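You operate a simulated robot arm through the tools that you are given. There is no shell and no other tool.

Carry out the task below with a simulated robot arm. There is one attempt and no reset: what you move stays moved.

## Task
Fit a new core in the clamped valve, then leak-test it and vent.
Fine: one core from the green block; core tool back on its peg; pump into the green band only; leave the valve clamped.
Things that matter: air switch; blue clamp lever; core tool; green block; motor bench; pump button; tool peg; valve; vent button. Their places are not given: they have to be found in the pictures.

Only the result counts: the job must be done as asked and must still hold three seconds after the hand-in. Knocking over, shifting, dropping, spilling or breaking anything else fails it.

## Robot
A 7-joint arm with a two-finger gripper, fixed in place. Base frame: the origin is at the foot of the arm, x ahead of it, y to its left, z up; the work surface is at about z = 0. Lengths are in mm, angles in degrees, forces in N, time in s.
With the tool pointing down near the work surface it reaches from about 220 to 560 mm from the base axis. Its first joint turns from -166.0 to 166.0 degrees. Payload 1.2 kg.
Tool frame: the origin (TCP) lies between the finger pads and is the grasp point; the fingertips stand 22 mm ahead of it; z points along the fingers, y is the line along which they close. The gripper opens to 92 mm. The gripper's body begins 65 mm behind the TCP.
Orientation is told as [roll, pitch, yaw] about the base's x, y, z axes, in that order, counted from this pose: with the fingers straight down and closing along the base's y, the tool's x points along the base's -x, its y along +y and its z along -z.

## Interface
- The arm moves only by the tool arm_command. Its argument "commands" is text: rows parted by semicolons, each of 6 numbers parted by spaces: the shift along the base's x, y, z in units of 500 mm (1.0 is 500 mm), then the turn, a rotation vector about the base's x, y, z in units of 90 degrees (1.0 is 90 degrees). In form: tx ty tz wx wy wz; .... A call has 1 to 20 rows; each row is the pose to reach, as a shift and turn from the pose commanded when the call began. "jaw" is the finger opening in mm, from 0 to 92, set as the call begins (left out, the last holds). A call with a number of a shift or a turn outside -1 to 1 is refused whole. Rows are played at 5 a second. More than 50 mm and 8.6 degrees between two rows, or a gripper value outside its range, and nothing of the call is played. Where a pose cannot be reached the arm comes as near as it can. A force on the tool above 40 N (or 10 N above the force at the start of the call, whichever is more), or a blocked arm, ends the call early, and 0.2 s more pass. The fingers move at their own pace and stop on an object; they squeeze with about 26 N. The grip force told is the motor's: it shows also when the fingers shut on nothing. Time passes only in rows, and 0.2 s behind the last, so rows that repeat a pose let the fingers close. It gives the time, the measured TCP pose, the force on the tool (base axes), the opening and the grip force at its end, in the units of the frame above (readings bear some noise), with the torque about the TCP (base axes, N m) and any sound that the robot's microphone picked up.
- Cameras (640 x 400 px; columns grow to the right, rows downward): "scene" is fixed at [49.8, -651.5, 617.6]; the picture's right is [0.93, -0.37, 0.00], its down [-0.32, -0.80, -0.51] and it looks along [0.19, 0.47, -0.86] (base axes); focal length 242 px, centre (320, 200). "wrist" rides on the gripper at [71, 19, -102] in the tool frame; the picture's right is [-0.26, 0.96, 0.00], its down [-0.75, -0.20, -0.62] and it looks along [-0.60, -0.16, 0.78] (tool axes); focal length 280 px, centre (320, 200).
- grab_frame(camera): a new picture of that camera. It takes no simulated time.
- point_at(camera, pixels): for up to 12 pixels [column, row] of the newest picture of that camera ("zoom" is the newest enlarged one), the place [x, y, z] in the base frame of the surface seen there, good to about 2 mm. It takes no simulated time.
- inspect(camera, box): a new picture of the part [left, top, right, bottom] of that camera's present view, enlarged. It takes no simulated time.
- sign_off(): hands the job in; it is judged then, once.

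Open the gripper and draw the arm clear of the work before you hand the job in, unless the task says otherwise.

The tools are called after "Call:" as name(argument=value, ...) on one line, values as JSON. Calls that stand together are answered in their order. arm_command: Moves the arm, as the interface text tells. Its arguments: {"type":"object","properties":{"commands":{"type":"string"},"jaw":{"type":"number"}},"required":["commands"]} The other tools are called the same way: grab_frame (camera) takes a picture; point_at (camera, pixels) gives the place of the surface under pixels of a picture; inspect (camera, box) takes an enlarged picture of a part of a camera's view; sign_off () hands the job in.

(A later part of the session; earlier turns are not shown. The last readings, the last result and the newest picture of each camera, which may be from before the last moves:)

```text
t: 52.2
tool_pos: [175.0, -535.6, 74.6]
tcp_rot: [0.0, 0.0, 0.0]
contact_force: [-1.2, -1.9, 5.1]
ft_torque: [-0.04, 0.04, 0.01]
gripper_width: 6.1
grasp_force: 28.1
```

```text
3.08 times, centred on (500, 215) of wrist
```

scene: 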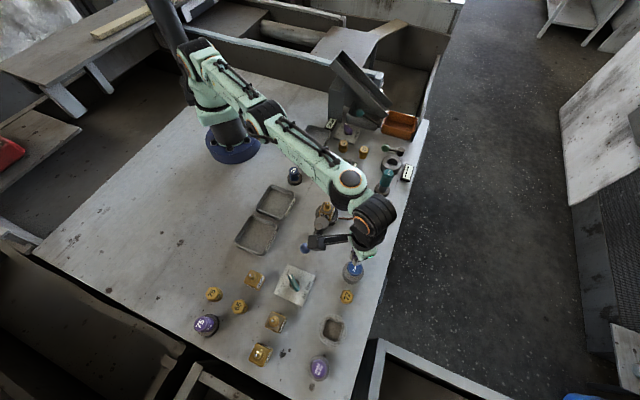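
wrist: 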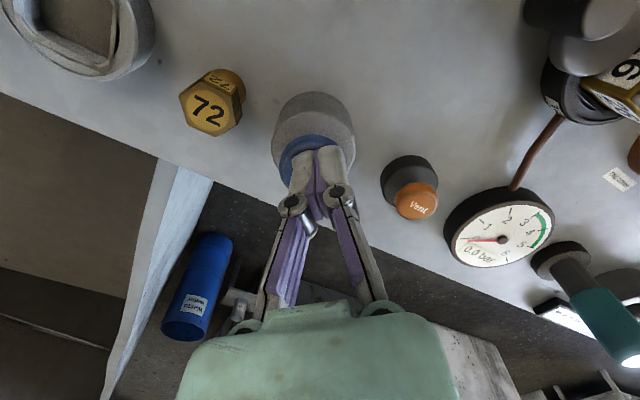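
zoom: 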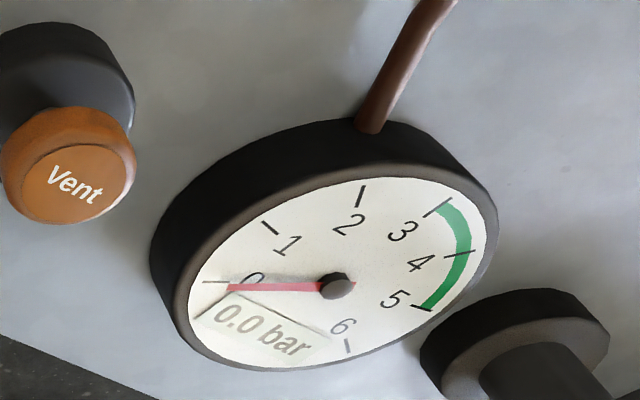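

The pump clicks but nothing builds, so the air line being at "Open" seems to be why. I release the pump and rise, then measure the air switch.

Call:
arm_command(commands="0 0 0.02 0 0 0; 0 0.005 0.08 0 0 0; -0.04 0.02 0.14 0 0 0; -0.1 0.05 0.18 0 0 0; -0.16 0.08 0.22 0 0 0; -0.22 0.11 0.25 0 0 0; -0.22 0.11 0.25 0 0 0", jaw=0)

Call:
grab_frame(camera="scene")

Call:
inspect(camera="scene", box=[255, 255, 335, 315])

```text
t: 53.8
tool_pos: [66.1, -481.2, 198.9]
tcp_rot: [0.0, 0.1, -0.1]
contact_force: [-0.4, 0.3, 0.4]
ft_torque: [0.03, 0.01, 0.02]
gripper_width: 0.0
grasp_force: 28.1
```

```text
taken
```

scene: 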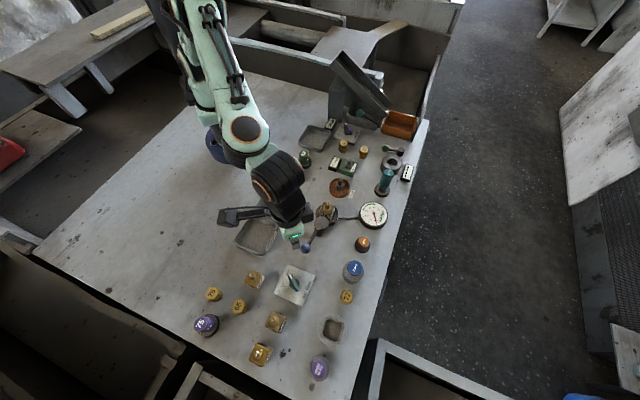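

```text
6.67 times, centred on (295, 285) of scene
```

zoom: 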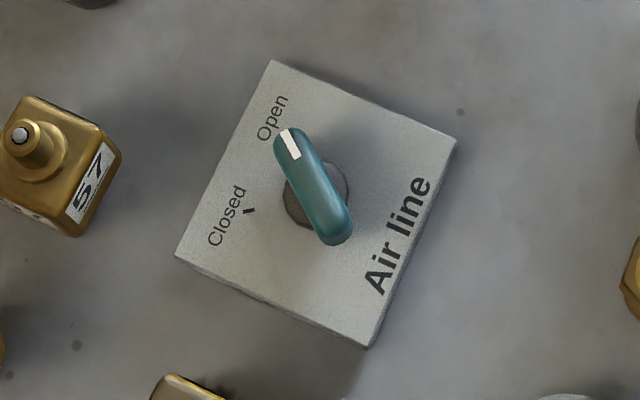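

The arm is clear of the switch and gauge now. I measure the knob ends, base and the tick marks.

Call:
point_at(camera="zoom", pixels=[[287, 138], [336, 236], [313, 187], [300, 165], [325, 212], [249, 211], [292, 205], [340, 175], [271, 66], [450, 143], [365, 340], [181, 254]])

Call:
inspect(camera="scene", box=[350, 195, 400, 235])

Call:
inspect(camera="wrist", box=[240, 60, 400, 180])

Call:
grab_frame(camera="wrist")

```text
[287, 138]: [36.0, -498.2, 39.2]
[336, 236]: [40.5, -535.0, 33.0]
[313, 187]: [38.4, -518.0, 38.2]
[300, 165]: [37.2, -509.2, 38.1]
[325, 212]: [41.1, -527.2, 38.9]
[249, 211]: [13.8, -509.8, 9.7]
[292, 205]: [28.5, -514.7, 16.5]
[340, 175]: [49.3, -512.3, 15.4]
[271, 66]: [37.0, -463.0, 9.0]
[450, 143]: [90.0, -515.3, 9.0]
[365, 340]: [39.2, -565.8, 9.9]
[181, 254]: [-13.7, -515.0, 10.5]
```

```text
10.00 times, centred on (375, 215) of scene
```

zoom: 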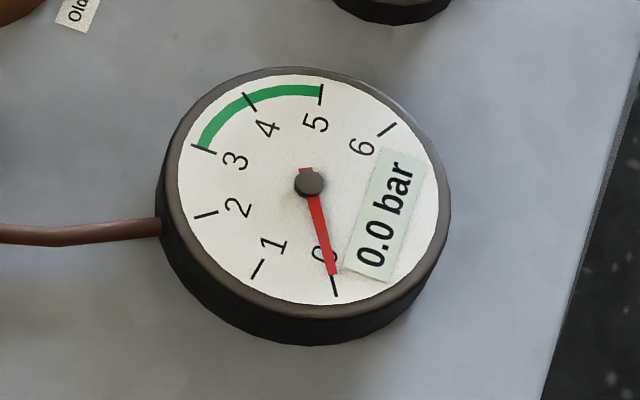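

```text
3.33 times, centred on (320, 120) of wrist
```

zoom: 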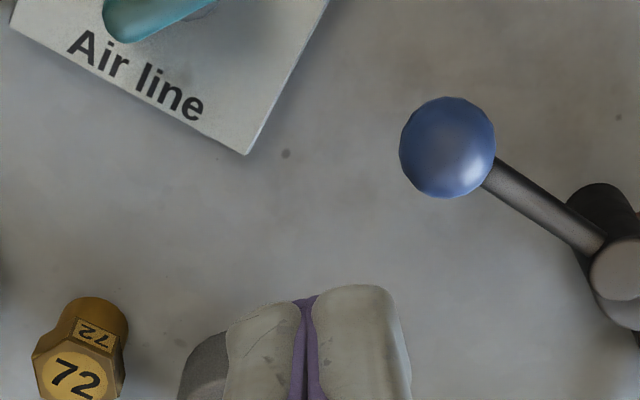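

```text
taken
```

wrist: 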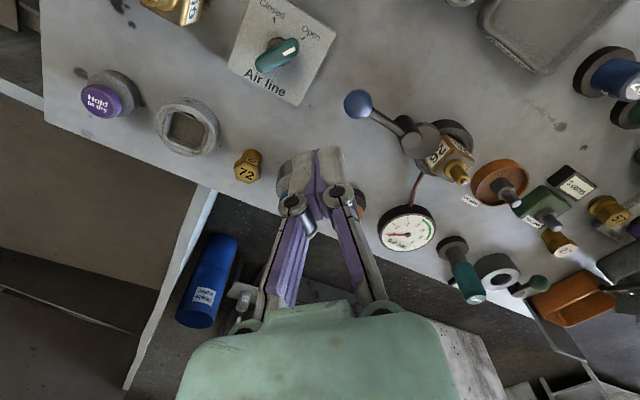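

Plate centre/pivot ≈(38.3,-515), knob now at azimuth ≈99° (Open), the Closed tick at ≈168°, so it must turn ≈+70° (counter-clockwise from above). I move above it with yaw −81° so the fingers close across the knob.

Call:
arm_command(commands="-0.0056 -0.0068 0 0 0 -0.09; -0.0112 -0.0136 0 0 0 -0.18; -0.0168 -0.0204 0 0 0 -0.27; -0.0224 -0.0272 0 0 0 -0.36; -0.028 -0.034 0 0 0 -0.45; -0.0336 -0.0408 0 0 0 -0.54; -0.039 -0.0476 0 0 0 -0.63; -0.045 -0.0544 0 0 0 -0.72; -0.05 -0.061 0 0 0 -0.81; -0.0556 -0.0676 0 0 0 -0.9; -0.0556 -0.0676 -0.08 0 0 -0.9; -0.0556 -0.0676 -0.16 0 0 -0.9; -0.0556 -0.0676 -0.2 0 0 -0.9; -0.0556 -0.0676 -0.2 0 0 -0.9", jaw=50)

Call:
grab_frame(camera="wrist")

Call:
inspect(camera="scene", box=[255, 235, 335, 315])

```text
t: 56.8
tool_pos: [37.2, -513.9, 97.1]
tcp_rot: [0.1, 0.0, -81.0]
contact_force: [0.1, 0.7, -1.3]
ft_torque: [0.01, 0.01, 0.01]
gripper_width: 49.8
grasp_force: 0.1
```

```text
taken
```

wrist: 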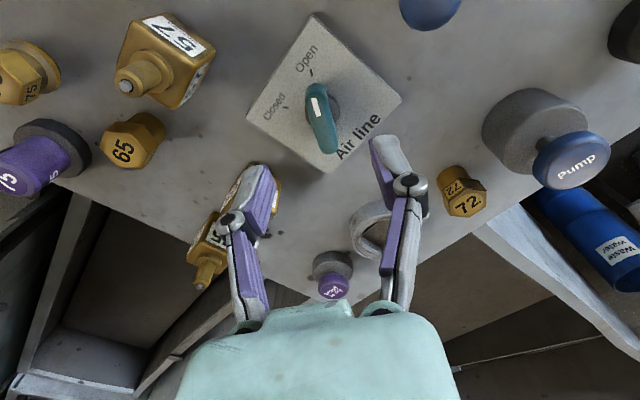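

```text
5.00 times, centred on (295, 275) of scene
```

zoom: 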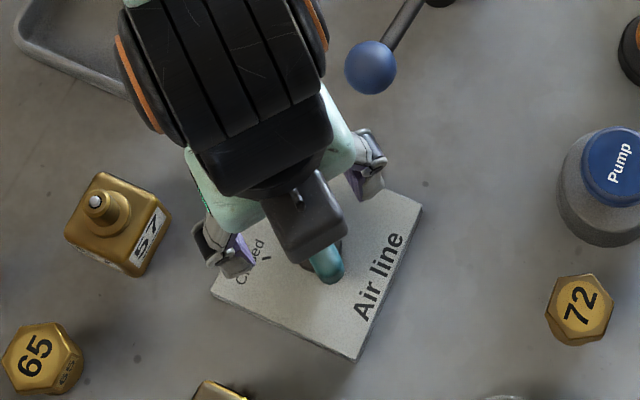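

I check the knob's alignment from this wrist view with points on its top.

Call:
inspect(camera="wrist", box=[260, 60, 380, 180])

Call:
point_at(camera="wrist", pixels=[[316, 90], [322, 115], [330, 142], [318, 100], [326, 130], [307, 120], [338, 108], [285, 108], [312, 73], [330, 150], [313, 125], [335, 125]])

```text
3.33 times, centred on (320, 120) of wrist
```

zoom: 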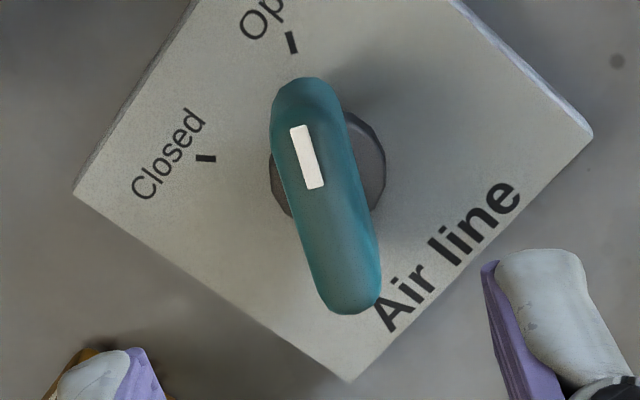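

```text
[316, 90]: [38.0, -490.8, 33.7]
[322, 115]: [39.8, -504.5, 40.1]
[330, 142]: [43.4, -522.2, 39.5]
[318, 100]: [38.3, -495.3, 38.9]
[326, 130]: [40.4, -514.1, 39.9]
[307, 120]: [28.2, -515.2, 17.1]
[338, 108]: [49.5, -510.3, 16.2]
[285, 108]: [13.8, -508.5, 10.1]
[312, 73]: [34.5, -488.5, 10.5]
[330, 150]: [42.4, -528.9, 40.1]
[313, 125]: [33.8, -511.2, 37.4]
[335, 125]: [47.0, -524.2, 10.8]
```

Pivot ≈(39,-513.5), knob axis passes x≈40 there; the TCP is at x≈37.5. I shift +2 mm in x and descend to TCP z≈42 with the jaw at 50.

Call:
arm_command(commands="0.004 0.001 -0.03 0 0 0; 0.004 0.001 -0.06 0 0 0; 0.004 0.001 -0.09 0 0 0; 0.004 0.001 -0.109 0 0 0; 0.004 0.001 -0.109 0 0 0", jaw=50)

Call:
grab_frame(camera="wrist")

Call:
inspect(camera="scene", box=[255, 235, 335, 315])

```text
t: 58.0
tool_pos: [38.4, -512.2, 44.0]
tcp_rot: [0.0, 0.0, -81.1]
contact_force: [-0.5, 0.4, 0.5]
ft_torque: [-0.01, 0.02, 0.04]
gripper_width: 49.8
grasp_force: 0.0
```

```text
taken
```

wrist: 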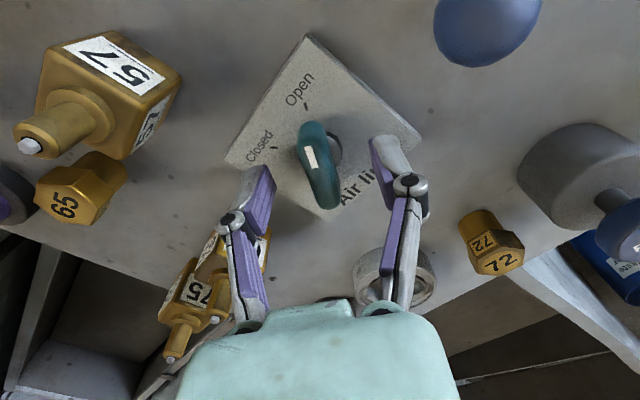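

```text
5.00 times, centred on (295, 275) of scene
```

zoom: 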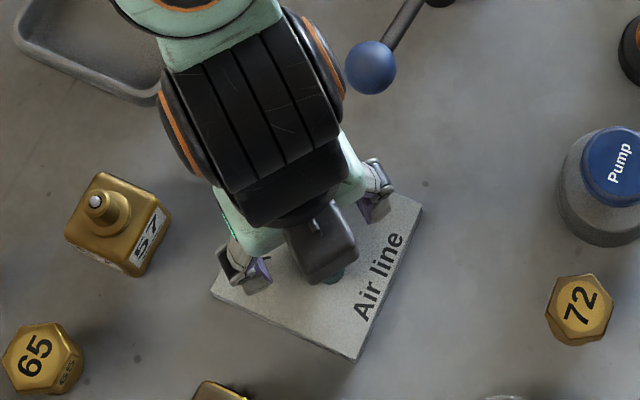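

The knob (318,165) is centred between the fingers. I close the jaw on it.

Call:
arm_command(commands="0 0 0 0 0 0; 0 0 0 0 0 0; 0 0 0 0 0 0", jaw=0)

Call:
grab_frame(camera="wrist")

```text
t: 58.8
tool_pos: [38.6, -512.7, 44.9]
tcp_rot: [0.0, 0.0, -81.0]
contact_force: [-1.3, 4.0, 10.4]
ft_torque: [0.28, 0.07, 0.46]
gripper_width: 13.0
grasp_force: 27.7
```

```text
taken
```

wrist: 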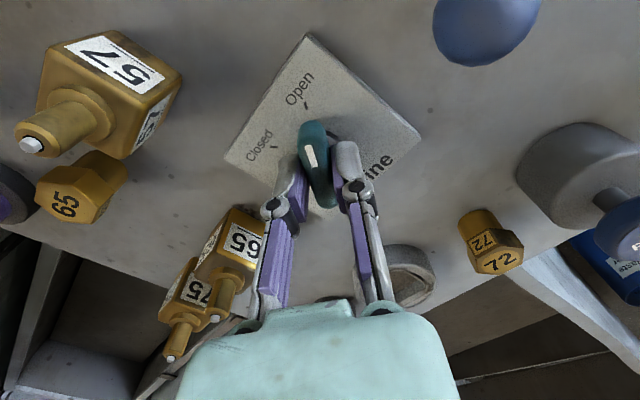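

Gripped (13 mm). I turn the knob +69° (counter-clockwise from above) toward "Closed".

Call:
arm_command(commands="0 0 0 0 0 0.09; 0 0 0 0 0 0.18; 0 0 0 0 0 0.27; 0 0 0 0 0 0.36; 0 0 0 0 0 0.45; 0 0 0 0 0 0.54; 0 0 0 0 0 0.63; 0 0 0 0 0 0.72; 0 0 0 0 0 0.77; 0 0 0 0 0 0.77", jaw=0)

Call:
grab_frame(camera="wrist")

Call:
grab_frame(camera="scene")

```text
t: 61.0
tool_pos: [39.0, -513.4, 43.7]
tcp_rot: [0.0, -0.1, -11.6]
contact_force: [-0.4, 16.3, 15.0]
ft_torque: [0.23, -0.56, 0.01]
gripper_width: 12.8
grasp_force: 27.5
```

```text
taken
```

wrist: 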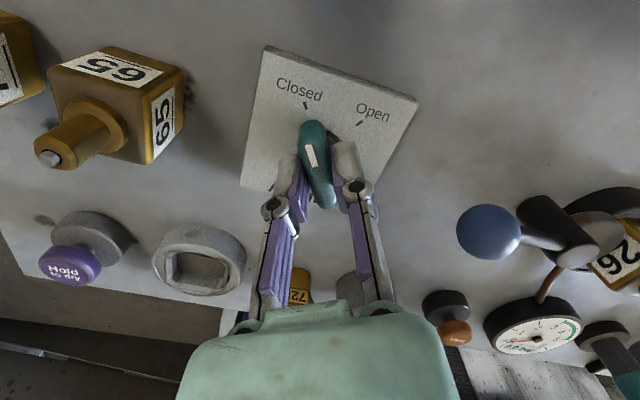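

```text
taken
```

scene: 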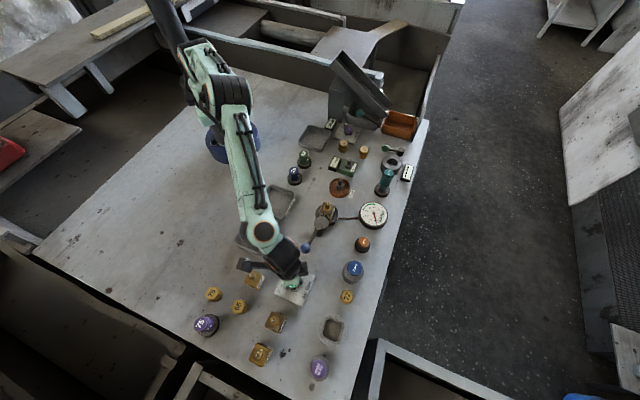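

The knob now points at the "Closed" tick (305,105). I open the jaw and lift clear.

Call:
arm_command(commands="0 0 0 0 0 0; 0 0 0 0 0 0; 0 0 0 0 0 0", jaw=50)

Call:
arm_command(commands="0 0 0.04 0 0 0; 0 0 0.1 0 0 0; 0 0 0.18 0 0 0; 0 0 0.26 0 0 0; 0 0 0.26 0 0 0", jaw=50)

Call:
grab_frame(camera="wrist")

Call:
inspect(camera="scene", box=[255, 235, 335, 315])

Call:
inspect(camera="wrist", box=[260, 40, 380, 160])

```text
t: 61.8
tool_pos: [38.9, -512.0, 44.1]
tcp_rot: [0.0, 0.0, -11.8]
contact_force: [0.1, 0.5, 0.2]
ft_torque: [0.02, -0.02, -0.02]
gripper_width: 50.0
grasp_force: 0.2
```

```text
t: 63.0
tool_pos: [37.2, -514.4, 175.8]
tcp_rot: [0.1, -0.1, -11.7]
contact_force: [-0.3, -0.4, 0.6]
ft_torque: [-0.02, 0.0, 0.0]
gripper_width: 50.1
grasp_force: 0.1
```

```text
taken
```

wrist: 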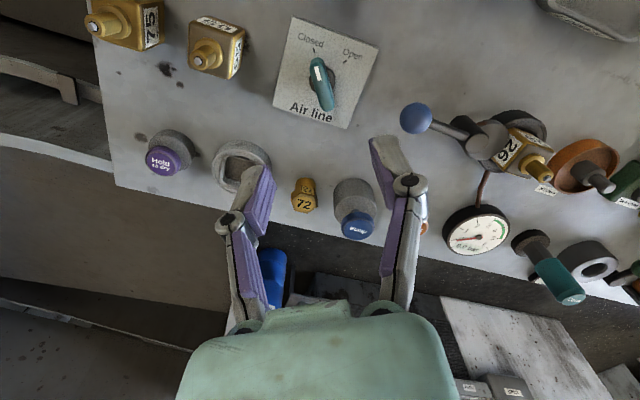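

```text
5.00 times, centred on (295, 275) of scene
```

zoom: 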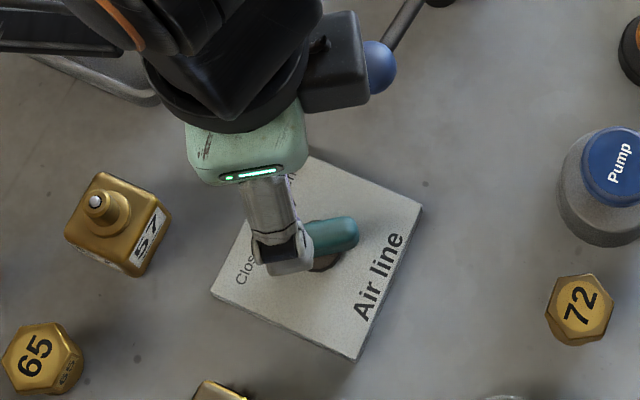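

```text
3.33 times, centred on (320, 100) of wrist
```

zoom: 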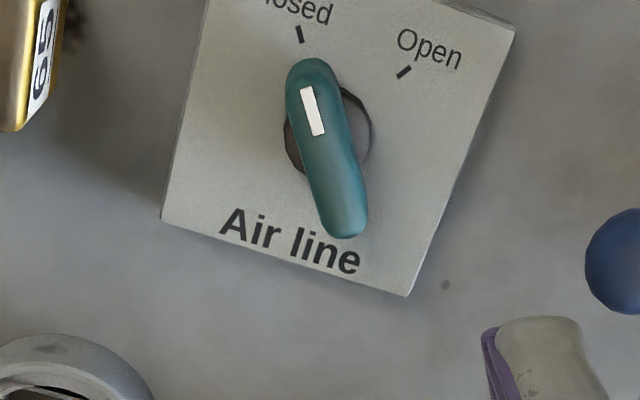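

The knob stands at "Closed" and the gauge still reads 0. I go back to hover over the pump with the jaw closed and yaw 0.

Call:
arm_command(commands="0.05 -0.007 0 0 0 0.03; 0.1 -0.014 0 0 0 0.06; 0.15 -0.021 0 0 0 0.09; 0.2 -0.028 0 0 0 0.12; 0.25 -0.035 -0.02 0 0 0.13; 0.275 -0.038 -0.06 0 0 0.13; 0.275 -0.038 -0.12 0 0 0.13; 0.275 -0.038 -0.164 0 0 0.13; 0.275 -0.038 -0.164 0 0 0.13", jaw=0)

Call:
grab_frame(camera="wrist")

Call:
inspect(camera="wrist", box=[260, 80, 380, 180])

```text
t: 65.0
tool_pos: [175.4, -532.1, 91.8]
tcp_rot: [0.0, 0.0, 0.0]
contact_force: [0.6, -0.1, -0.7]
ft_torque: [-0.01, -0.02, 0.04]
gripper_width: 0.0
grasp_force: 25.8
```

```text
taken
```

wrist: 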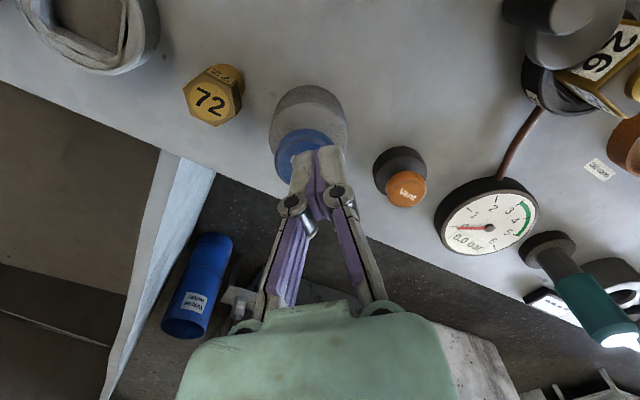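

```text
4.00 times, centred on (320, 130) of wrist
```

zoom: 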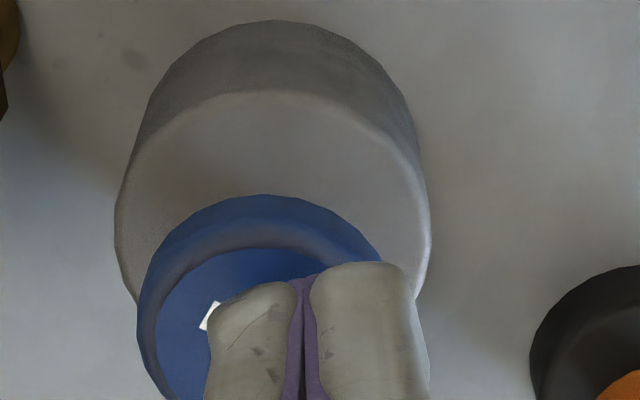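

Slightly right of the cap centre; I shift −2.5 mm in y and do a quick full press (18 mm down, straight back up), then read the gauge.

Call:
arm_command(commands="-0.001 -0.005 0 0 0 0; -0.001 -0.005 -0.02 0 0 0; -0.001 -0.005 -0.0365 0 0 0; -0.001 -0.005 -0.01 0 0 0; -0.001 -0.005 0 0 0 0", jaw=0)

Call:
inspect(camera="wrist", box=[420, 130, 580, 260])

```text
t: 66.2
tool_pos: [175.2, -533.7, 93.3]
tcp_rot: [0.0, -0.1, 0.0]
contact_force: [0.0, -0.2, -0.6]
ft_torque: [-0.01, -0.01, -0.01]
gripper_width: 0.1
grasp_force: 27.7
```

```text
3.08 times, centred on (500, 195) of wrist
```

zoom: 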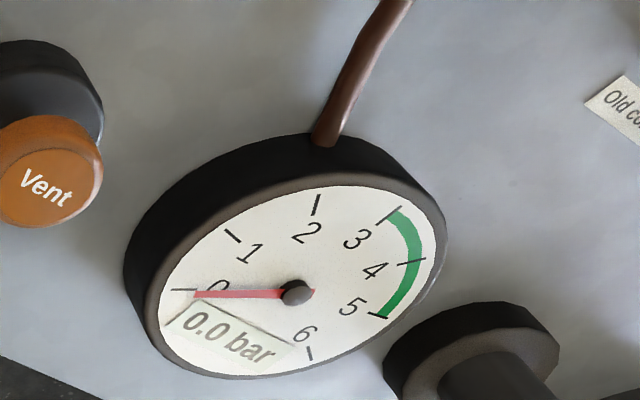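

No click this time, so the stroke was not complete. I press again and end the call pressed, to read the state.

Call:
arm_command(commands="0 0 -0.02 0 0 0; 0 0 -0.038 0 0 0", jaw=0)

Call:
inspect(camera="wrist", box=[420, 150, 580, 280])

```text
t: 66.8
tool_pos: [176.2, -535.2, 74.2]
tcp_rot: [-0.1, 0.0, 0.0]
contact_force: [-0.2, 0.6, 4.5]
ft_torque: [0.0, 0.06, 0.0]
gripper_width: 5.9
grasp_force: 27.9
heard: click
```

```text
3.08 times, centred on (500, 215) of wrist
```

zoom: 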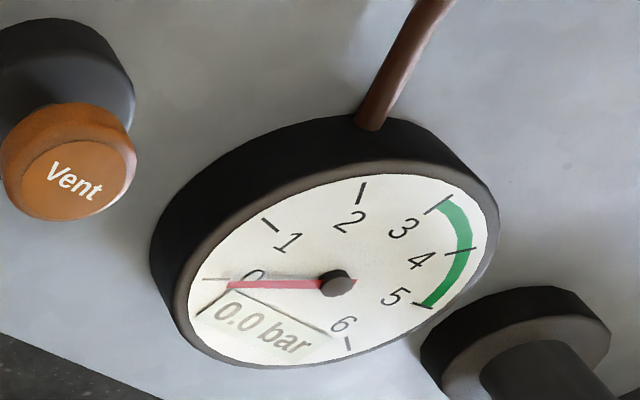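

Click heard. I hold one more row and read again.

Call:
arm_command(commands="0 0 0 0 0 0", jaw=0)

Call:
inspect(camera="wrist", box=[420, 150, 580, 280])

```text
t: 67.2
tool_pos: [175.0, -536.0, 73.8]
tcp_rot: [-0.1, 0.0, 0.0]
contact_force: [1.2, -0.6, 4.7]
ft_torque: [-0.03, 0.05, 0.01]
gripper_width: 6.2
grasp_force: 27.8
```

```text
3.08 times, centred on (500, 215) of wrist
```

zoom: 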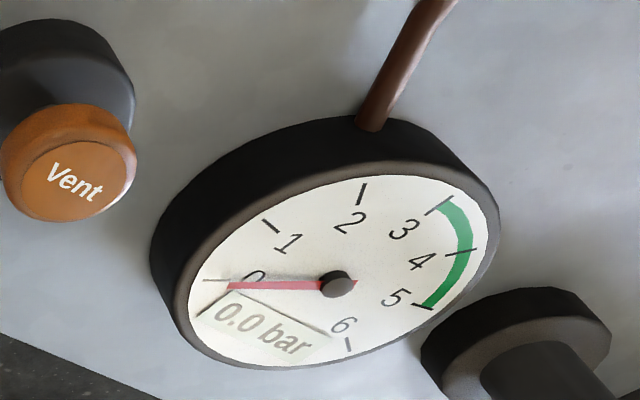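

Still 0.0 bar. I release and look at the gauge from the released state, and inspect the valve core again.

Call:
arm_command(commands="0 0 0.02 0 0 0; 0 0 0.038 0 0 0; 0 0 0.038 0 0 0", jaw=0)

Call:
inspect(camera="wrist", box=[420, 130, 580, 260])

Call:
inspect(camera="wrist", box=[500, 0, 640, 110])

Call:
inspect(camera="scene", box=[295, 190, 345, 230])

Call:
inspect(camera="scene", box=[240, 260, 290, 300])

```text
t: 68.0
tool_pos: [173.7, -535.5, 92.3]
tcp_rot: [0.0, 0.0, 0.1]
contact_force: [-0.6, -0.3, 0.2]
ft_torque: [-0.02, 0.0, -0.03]
gripper_width: 0.0
grasp_force: 27.9
```

```text
3.08 times, centred on (500, 195) of wrist
```

zoom: 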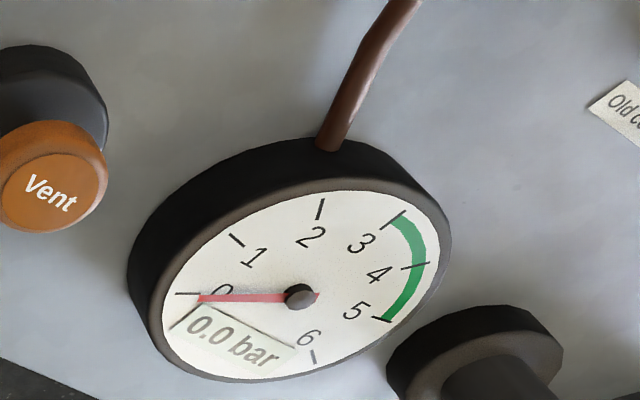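

```text
3.64 times, centred on (570, 55) of wrist
```

zoom: 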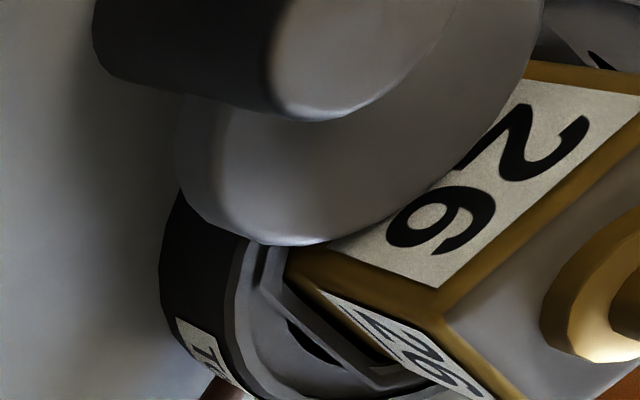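

```text
10.00 times, centred on (320, 210) of scene
```

zoom: 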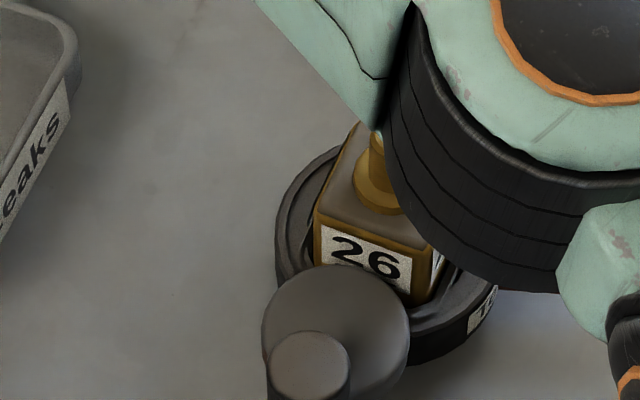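

```text
10.00 times, centred on (265, 280) of scene
```

zoom: 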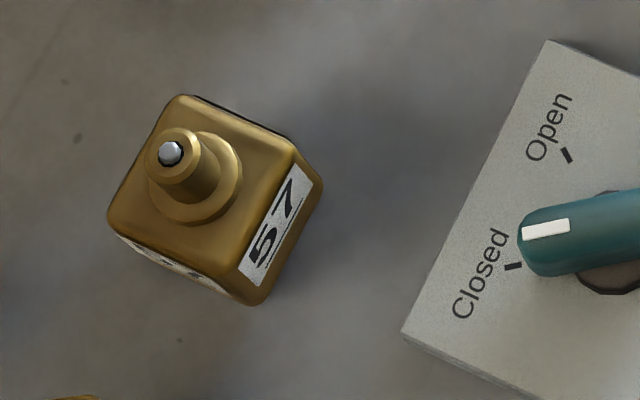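

Gauge unchanged. Before changing anything else I try a longer hold in this state, watching the gauge: press and hold about 1 s.

Call:
arm_command(commands="0 0 -0.02 0 0 0; 0 0 -0.038 0 0 0; 0 0 -0.038 0 0 0; 0 0 -0.038 0 0 0; 0 0 -0.038 0 0 0; 0 0 -0.038 0 0 0", jaw=0)

Call:
inspect(camera="wrist", box=[420, 150, 580, 280])

```text
t: 69.4
tool_pos: [174.9, -534.3, 73.0]
tcp_rot: [0.0, 0.0, 0.0]
contact_force: [2.2, -0.5, 5.6]
ft_torque: [0.01, 0.0, -0.01]
gripper_width: 5.8
grasp_force: 28.5
heard: click
```

```text
3.08 times, centred on (500, 215) of wrist
```

zoom: 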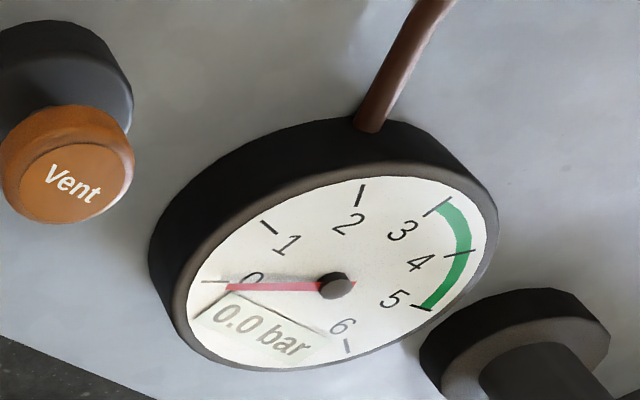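

A full second held with the line closed builds nothing either. I release the pump and go up to examine the fixture, core and other labels more closely before trying anything else.

Call:
arm_command(commands="0 0 0.03 0 0 0; 0 0.02 0.1 0 0 0; 0 0.06 0.17 0 0 0; -0.03 0.12 0.22 0 0 0; -0.06 0.19 0.27 0 0 0; -0.09 0.26 0.31 0 0 0; -0.12 0.33 0.34 0 0 0; -0.12 0.33 0.34 0 0 0", jaw=0)

Call:
grab_frame(camera="wrist")

Call:
grab_frame(camera="scene")

```text
t: 71.2
tool_pos: [115.9, -371.0, 242.5]
tcp_rot: [0.0, 0.1, 0.0]
contact_force: [-0.2, 0.4, 0.4]
ft_torque: [0.0, 0.0, 0.0]
gripper_width: 0.0
grasp_force: 28.2
```

```text
taken
```

wrist: 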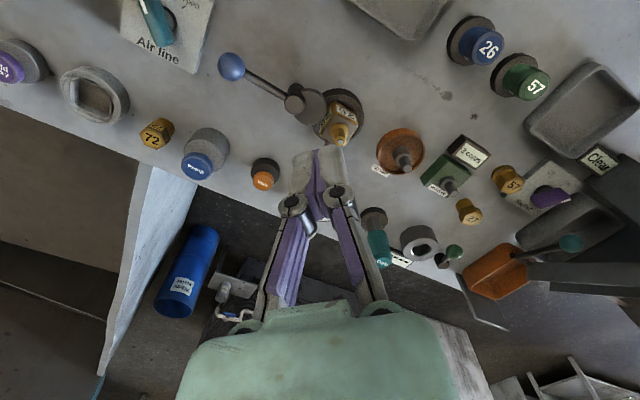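

```text
taken
```

scene: 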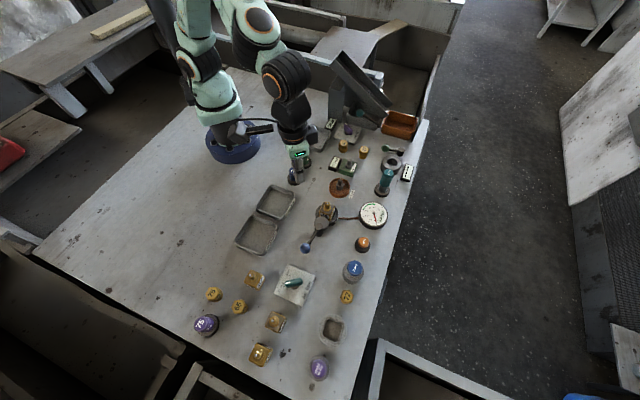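

The scene camera now has a clear view of the fixture. I enlarge the valve, the clamp, and the ring-with-display station.

Call:
inspect(camera="scene", box=[300, 190, 350, 230])

Call:
inspect(camera="scene", box=[375, 140, 420, 185])

Call:
inspect(camera="scene", box=[330, 220, 390, 300])

Call:
inspect(camera="wrist", box=[290, 70, 390, 150])

```text
10.00 times, centred on (325, 210) of scene
```

zoom: 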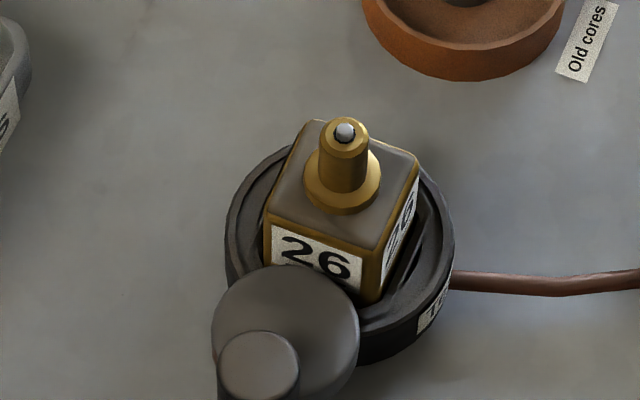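

```text
8.89 times, centred on (398, 162) of scene
```

zoom: 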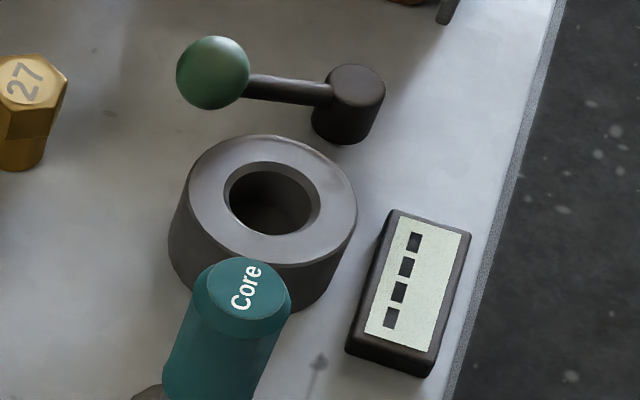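

```text
5.00 times, centred on (360, 260) of scene
```

zoom: 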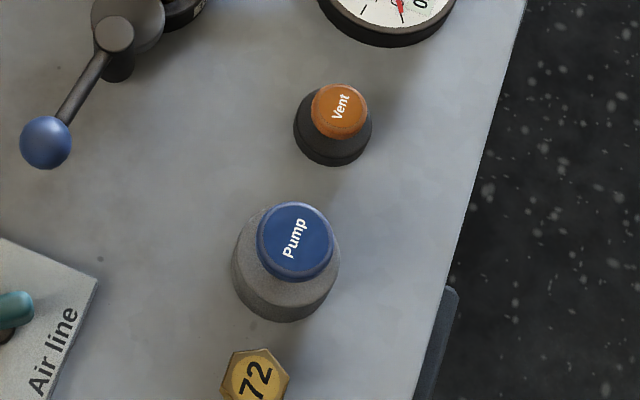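

```text
5.00 times, centred on (340, 110) of wrist
```

zoom: 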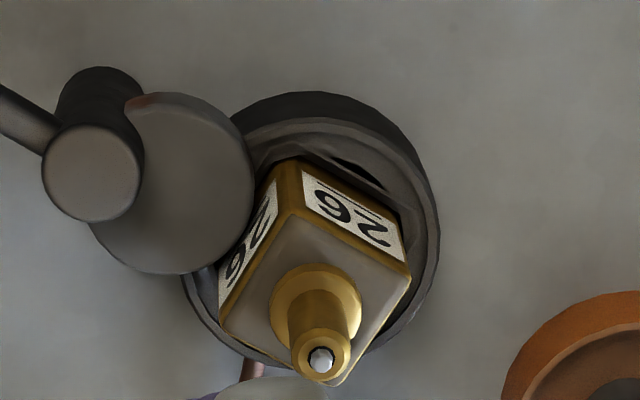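

The core pin looks like those in other valves. I compare pin-top and stem-top heights in valve 26 and valve 57 to see whether the new core sits as deep.

Call:
inspect(camera="scene", box=[315, 195, 340, 215])

Call:
point_at(camera="zoom", pixels=[[308, 175], [300, 195], [335, 195], [318, 205], [318, 165], [315, 175]])

Call:
inspect(camera="scene", box=[240, 265, 265, 285])

```text
16.00 times, centred on (328, 205) of scene
```

zoom: 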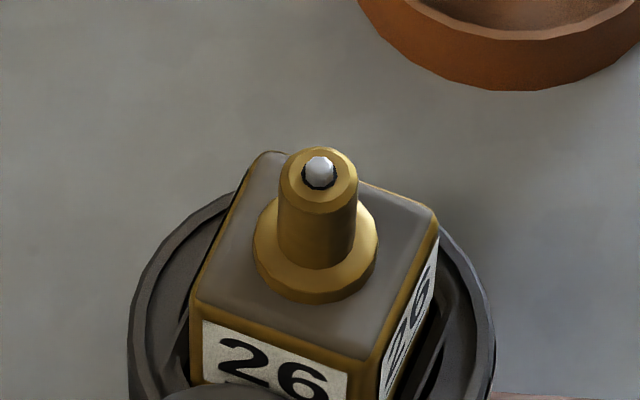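

```text
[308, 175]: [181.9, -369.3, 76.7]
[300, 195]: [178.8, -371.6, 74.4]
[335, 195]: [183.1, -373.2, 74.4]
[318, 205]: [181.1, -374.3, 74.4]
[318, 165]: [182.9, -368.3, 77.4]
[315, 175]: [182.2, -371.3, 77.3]
```

```text
16.00 times, centred on (252, 275) of scene
```

zoom: 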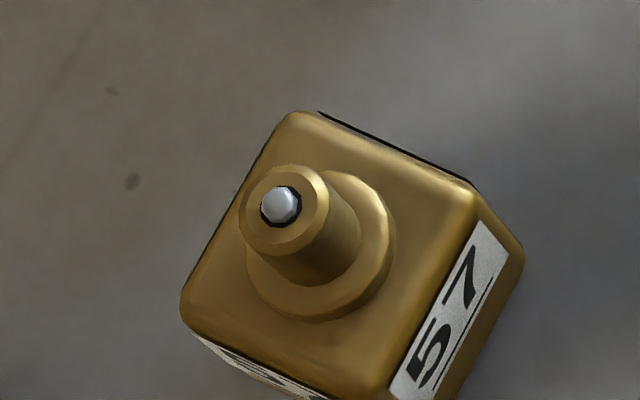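

The new core sits just like the one in valve 57, so it is in; but no pressure builds in either switch state, so it may not be screwed home tight. I'll fetch the tool again to tighten it clockwise: first move above the peg with jaw open.

Call:
arm_command(commands="0.08 0.006 0 0 0 0; 0.16 0.012 0 0 0 0; 0.24 0.018 0 0 0 0; 0.32 0.024 0 0 0 0; 0.4 0.03 0 0 0 0; 0.48 0.036 0 0 0 0; 0.508 0.042 0 0 0 0; 0.508 0.042 -0.08 0 0 0; 0.508 0.042 -0.16 0 0 0; 0.508 0.042 -0.16 0 0 0", jaw=80)

Call:
inspect(camera="wrist", box=[260, 60, 380, 180])

```text
t: 73.4
tool_pos: [370.1, -349.1, 165.0]
tcp_rot: [0.0, 0.0, 0.0]
contact_force: [0.2, 0.1, 0.7]
ft_torque: [-0.01, -0.01, -0.01]
gripper_width: 80.2
grasp_force: 0.0
```

```text
3.33 times, centred on (320, 120) of wrist
```

zoom: 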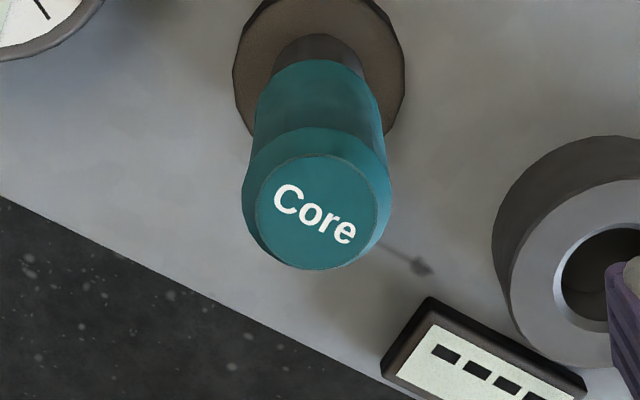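

The tool top is centred (319,124). I descend to TCP z≈76 and grip in one go.

Call:
arm_command(commands="-0.0005 -0.001 -0.06 0 0 0; -0.0005 -0.001 -0.12 0 0 0; -0.0005 -0.001 -0.16 0 0 0; -0.0005 -0.001 -0.177 0 0 0; -0.0005 -0.001 -0.177 0 0 0", jaw=80)

Call:
arm_command(commands="0 0 0 0 0 0; 0 0 0 0 0 0; 0 0 0 0 0 0; 0 0 0 0 0 0", jaw=0)

```text
t: 74.6
tool_pos: [369.3, -349.9, 74.5]
tcp_rot: [0.0, 0.0, 0.0]
contact_force: [0.5, 0.3, -0.1]
ft_torque: [0.01, 0.01, 0.0]
gripper_width: 80.3
grasp_force: 0.1
```

```text
t: 75.6
tool_pos: [369.3, -350.4, 75.6]
tcp_rot: [0.0, -0.1, 0.0]
contact_force: [-2.5, 2.8, 19.5]
ft_torque: [0.09, 0.09, 0.0]
gripper_width: 28.4
grasp_force: 25.9
```

Gripped. I lift, carry the tool to above the valve at z≈165 and pre-turn +81° so there is plenty of clockwise range.

Call:
arm_command(commands="0 0 0.02 0 0 0; 0 0 0.07 0 0 0; 0 0 0.13 0 0 0; 0 0 0.18 0 0 0; -0.0376 -0.0035 0.18 0 0 0.09; -0.0752 -0.007 0.18 0 0 0.18; -0.1128 -0.0105 0.18 0 0 0.27; -0.1504 -0.014 0.18 0 0 0.36; -0.188 -0.0175 0.18 0 0 0.45; -0.2256 -0.021 0.18 0 0 0.54; -0.2632 -0.0245 0.18 0 0 0.63; -0.3008 -0.028 0.18 0 0 0.72; -0.3384 -0.0315 0.18 0 0 0.81; -0.3756 -0.0352 0.18 0 0 0.9; -0.3756 -0.0352 0.18 0 0 0.9", jaw=0)

Call:
grab_frame(camera="wrist")

Call:
inspect(camera="wrist", box=[270, 50, 370, 150])

```text
t: 78.8
tool_pos: [182.7, -366.4, 164.6]
tcp_rot: [0.0, 0.0, 81.1]
contact_force: [-0.5, -0.3, 0.1]
ft_torque: [-0.02, 0.01, 0.02]
gripper_width: 28.6
grasp_force: 26.0
```

```text
taken
```

wrist: 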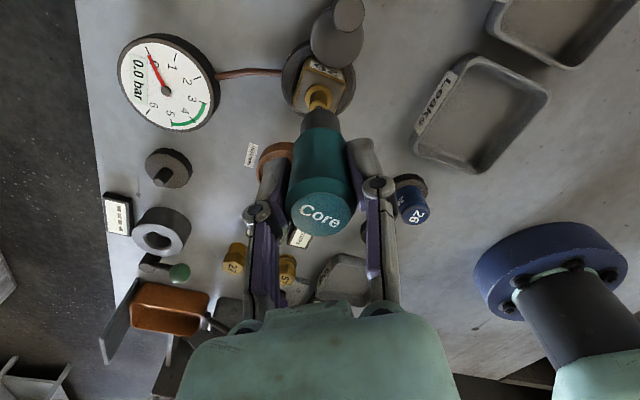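

```text
4.00 times, centred on (320, 100) of wrist
```

zoom: 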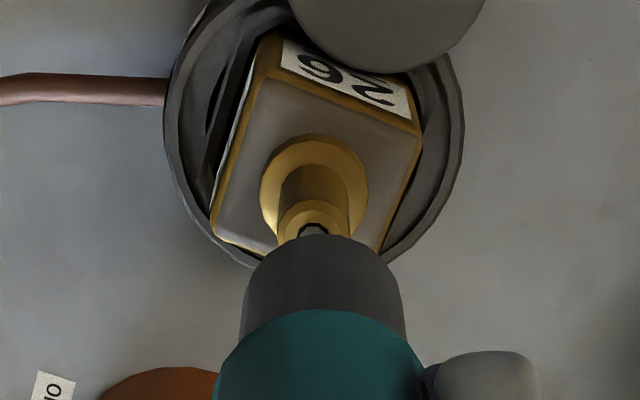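

The stem is ~1.2 mm left and a bit up of the tool axis in this view; that matches a shift of about (0,−2) mm. I apply it and lower over the stem to TCP z≈130.

Call:
arm_command(commands="0.0002 -0.004 0 0 0 0; 0.0002 -0.004 -0.02 0 0 0; 0.0002 -0.004 -0.036 0 0 0; 0.0002 -0.004 -0.046 0 0 0; 0.0002 -0.004 -0.054 0 0 0; 0.0002 -0.004 -0.062 0 0 0; 0.0002 -0.004 -0.068 0 0 0; 0.0002 -0.004 -0.068 0 0 0", jaw=0)

Call:
inspect(camera="wrist", box=[270, 50, 370, 150])

```text
t: 80.6
tool_pos: [182.1, -369.0, 131.1]
tcp_rot: [0.0, 0.0, 80.9]
contact_force: [0.1, 0.2, -0.7]
ft_torque: [-0.02, 0.0, -0.01]
gripper_width: 28.4
grasp_force: 26.5
```

```text
4.00 times, centred on (320, 100) of wrist
```

zoom: 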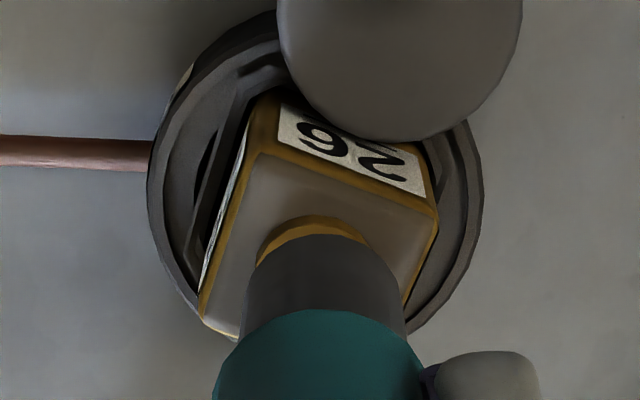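

No contact yet; I lower to the seat with light push.

Call:
arm_command(commands="0 0 -0.008 0 0 0; 0 0 -0.015 0 0 0; 0 0 -0.02 0 0 0; 0 0 -0.023 0 0 0; 0 0 -0.025 0 0 0; 0 0 -0.025 0 0 0", jaw=0)

Call:
inspect(camera="wrist", box=[270, 50, 370, 150])

```text
t: 82.0
tool_pos: [183.3, -370.4, 118.4]
tcp_rot: [-0.1, 0.0, 81.0]
contact_force: [-0.7, 5.7, 18.8]
ft_torque: [0.36, -0.02, 0.06]
gripper_width: 28.1
grasp_force: 25.9
```

```text
4.00 times, centred on (320, 100) of wrist
```

zoom: 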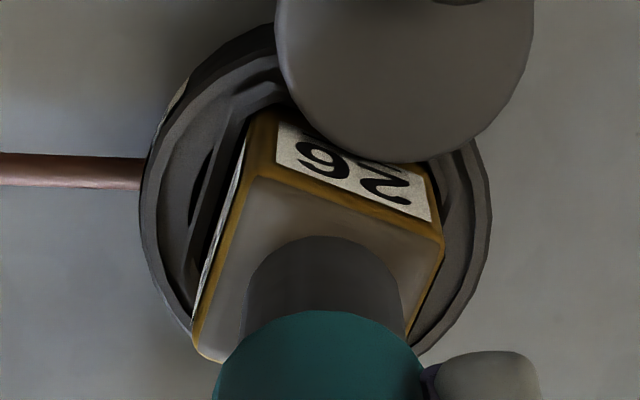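

Seated with ~19 N. I turn clockwise 81° while keeping the push, watching torque and band.

Call:
arm_command(commands="0 0.001 -0.0003 0 0 -0.09; 0 0.001 -0.0006 0 0 -0.18; 0 0.001 -0.0009 0 0 -0.27; 0 0.001 -0.0012 0 0 -0.36; 0 0.001 -0.0015 0 0 -0.45; 0 0.001 -0.0018 0 0 -0.54; 0 0.001 -0.0021 0 0 -0.63; 0 0.001 -0.0024 0 0 -0.72; 0 0.001 -0.0027 0 0 -0.81; 0 0.001 -0.003 0 0 -0.9; 0 0.001 -0.003 0 0 -0.9", jaw=0)

Call:
grab_frame(camera="wrist")

Call:
inspect(camera="wrist", box=[270, 50, 370, 150])

```text
t: 84.4
tool_pos: [181.8, -367.6, 116.3]
tcp_rot: [0.1, 0.1, -0.1]
contact_force: [1.3, 1.8, 11.1]
ft_torque: [0.09, -0.09, -0.09]
gripper_width: 28.3
grasp_force: 25.9
```

```text
taken
```

wrist: 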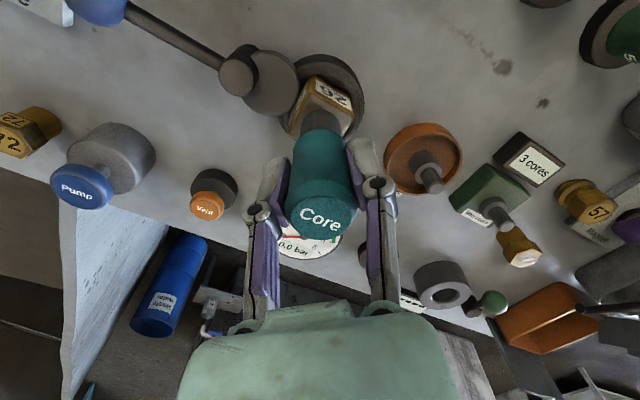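

```text
4.00 times, centred on (320, 100) of wrist
```

zoom: 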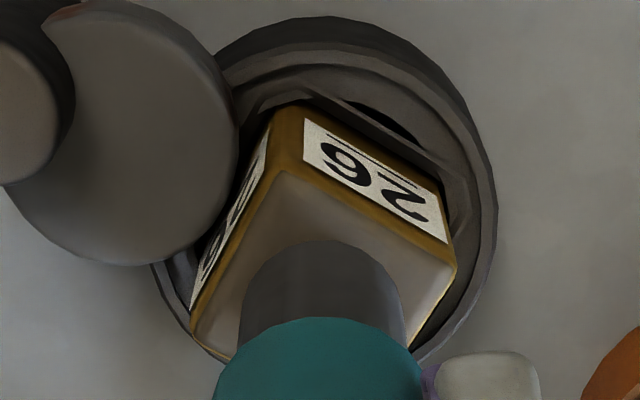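

No band change; torque stays tiny (−0.09). I turn another ~81° clockwise with the push kept.

Call:
arm_command(commands="0 0 -0.0003 0 0 -0.09; 0 0 -0.0006 0 0 -0.18; 0 0 -0.0009 0 0 -0.27; 0 0 -0.0012 0 0 -0.36; 0 0 -0.0015 0 0 -0.45; 0 0 -0.0018 0 0 -0.54; 0 0 -0.0021 0 0 -0.63; 0 0 -0.0024 0 0 -0.72; 0 0 -0.0027 0 0 -0.81; 0 0 -0.003 0 0 -0.9; 0 0 -0.003 0 0 -0.9", jaw=0)

Call:
inspect(camera="wrist", box=[270, 50, 370, 150])

Call:
grab_frame(camera="scene")

```text
t: 86.8
tool_pos: [182.9, -368.8, 114.9]
tcp_rot: [0.2, -0.1, -81.1]
contact_force: [3.5, 0.4, 13.8]
ft_torque: [0.02, -0.15, -0.03]
gripper_width: 28.5
grasp_force: 25.6
```

```text
4.00 times, centred on (320, 100) of wrist
```

zoom: 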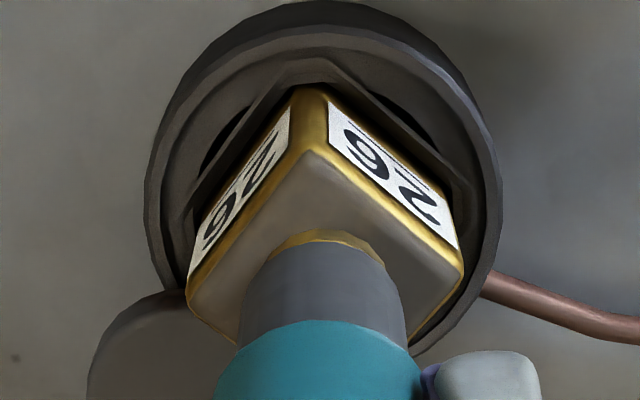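

```text
taken
```

scene: 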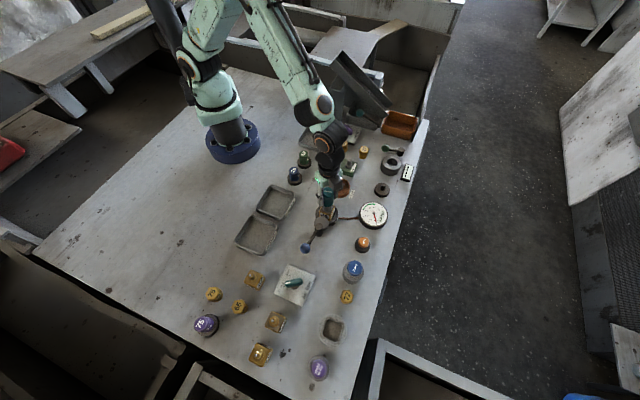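

Total extra turn is now 162° clockwise. I lift the tool and check the stem.

Call:
arm_command(commands="0 0 0.01 0 0 0; 0 0 0.03 0 0 0; 0 0 0.06 0 0 0; 0 0 0.1 0 0 0; 0 0 0.14 0 0 0; 0 0 0.14 0 0 0", jaw=0)

Call:
inspect(camera="scene", box=[300, 170, 360, 220])

Call:
inspect(camera="wrist", box=[270, 50, 370, 150])

```text
t: 88.2
tool_pos: [181.1, -369.9, 185.1]
tcp_rot: [0.0, 0.0, -81.1]
contact_force: [0.3, 0.3, -0.2]
ft_torque: [0.0, 0.03, -0.01]
gripper_width: 28.3
grasp_force: 26.0
```

```text
8.00 times, centred on (330, 195) of scene
```

zoom: 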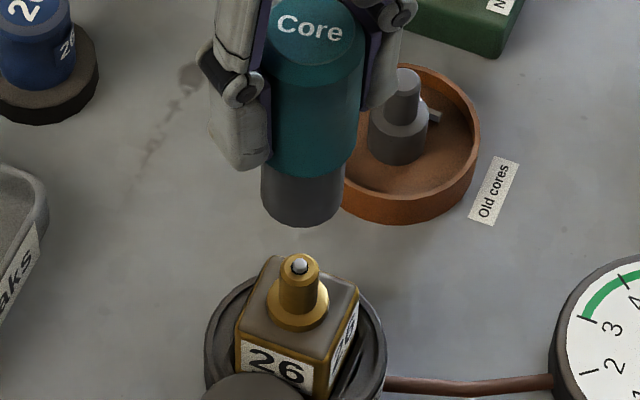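

```text
4.00 times, centred on (320, 100) of wrist
```

zoom: 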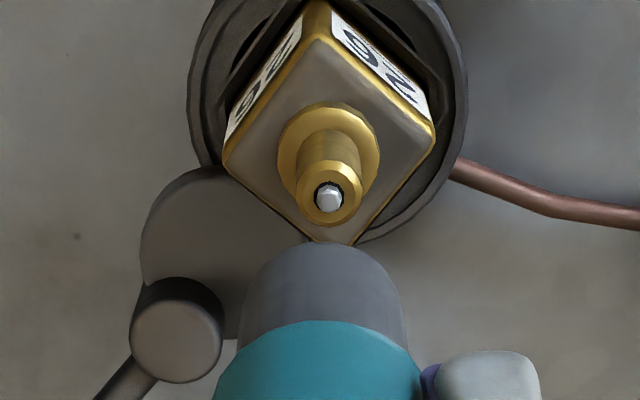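

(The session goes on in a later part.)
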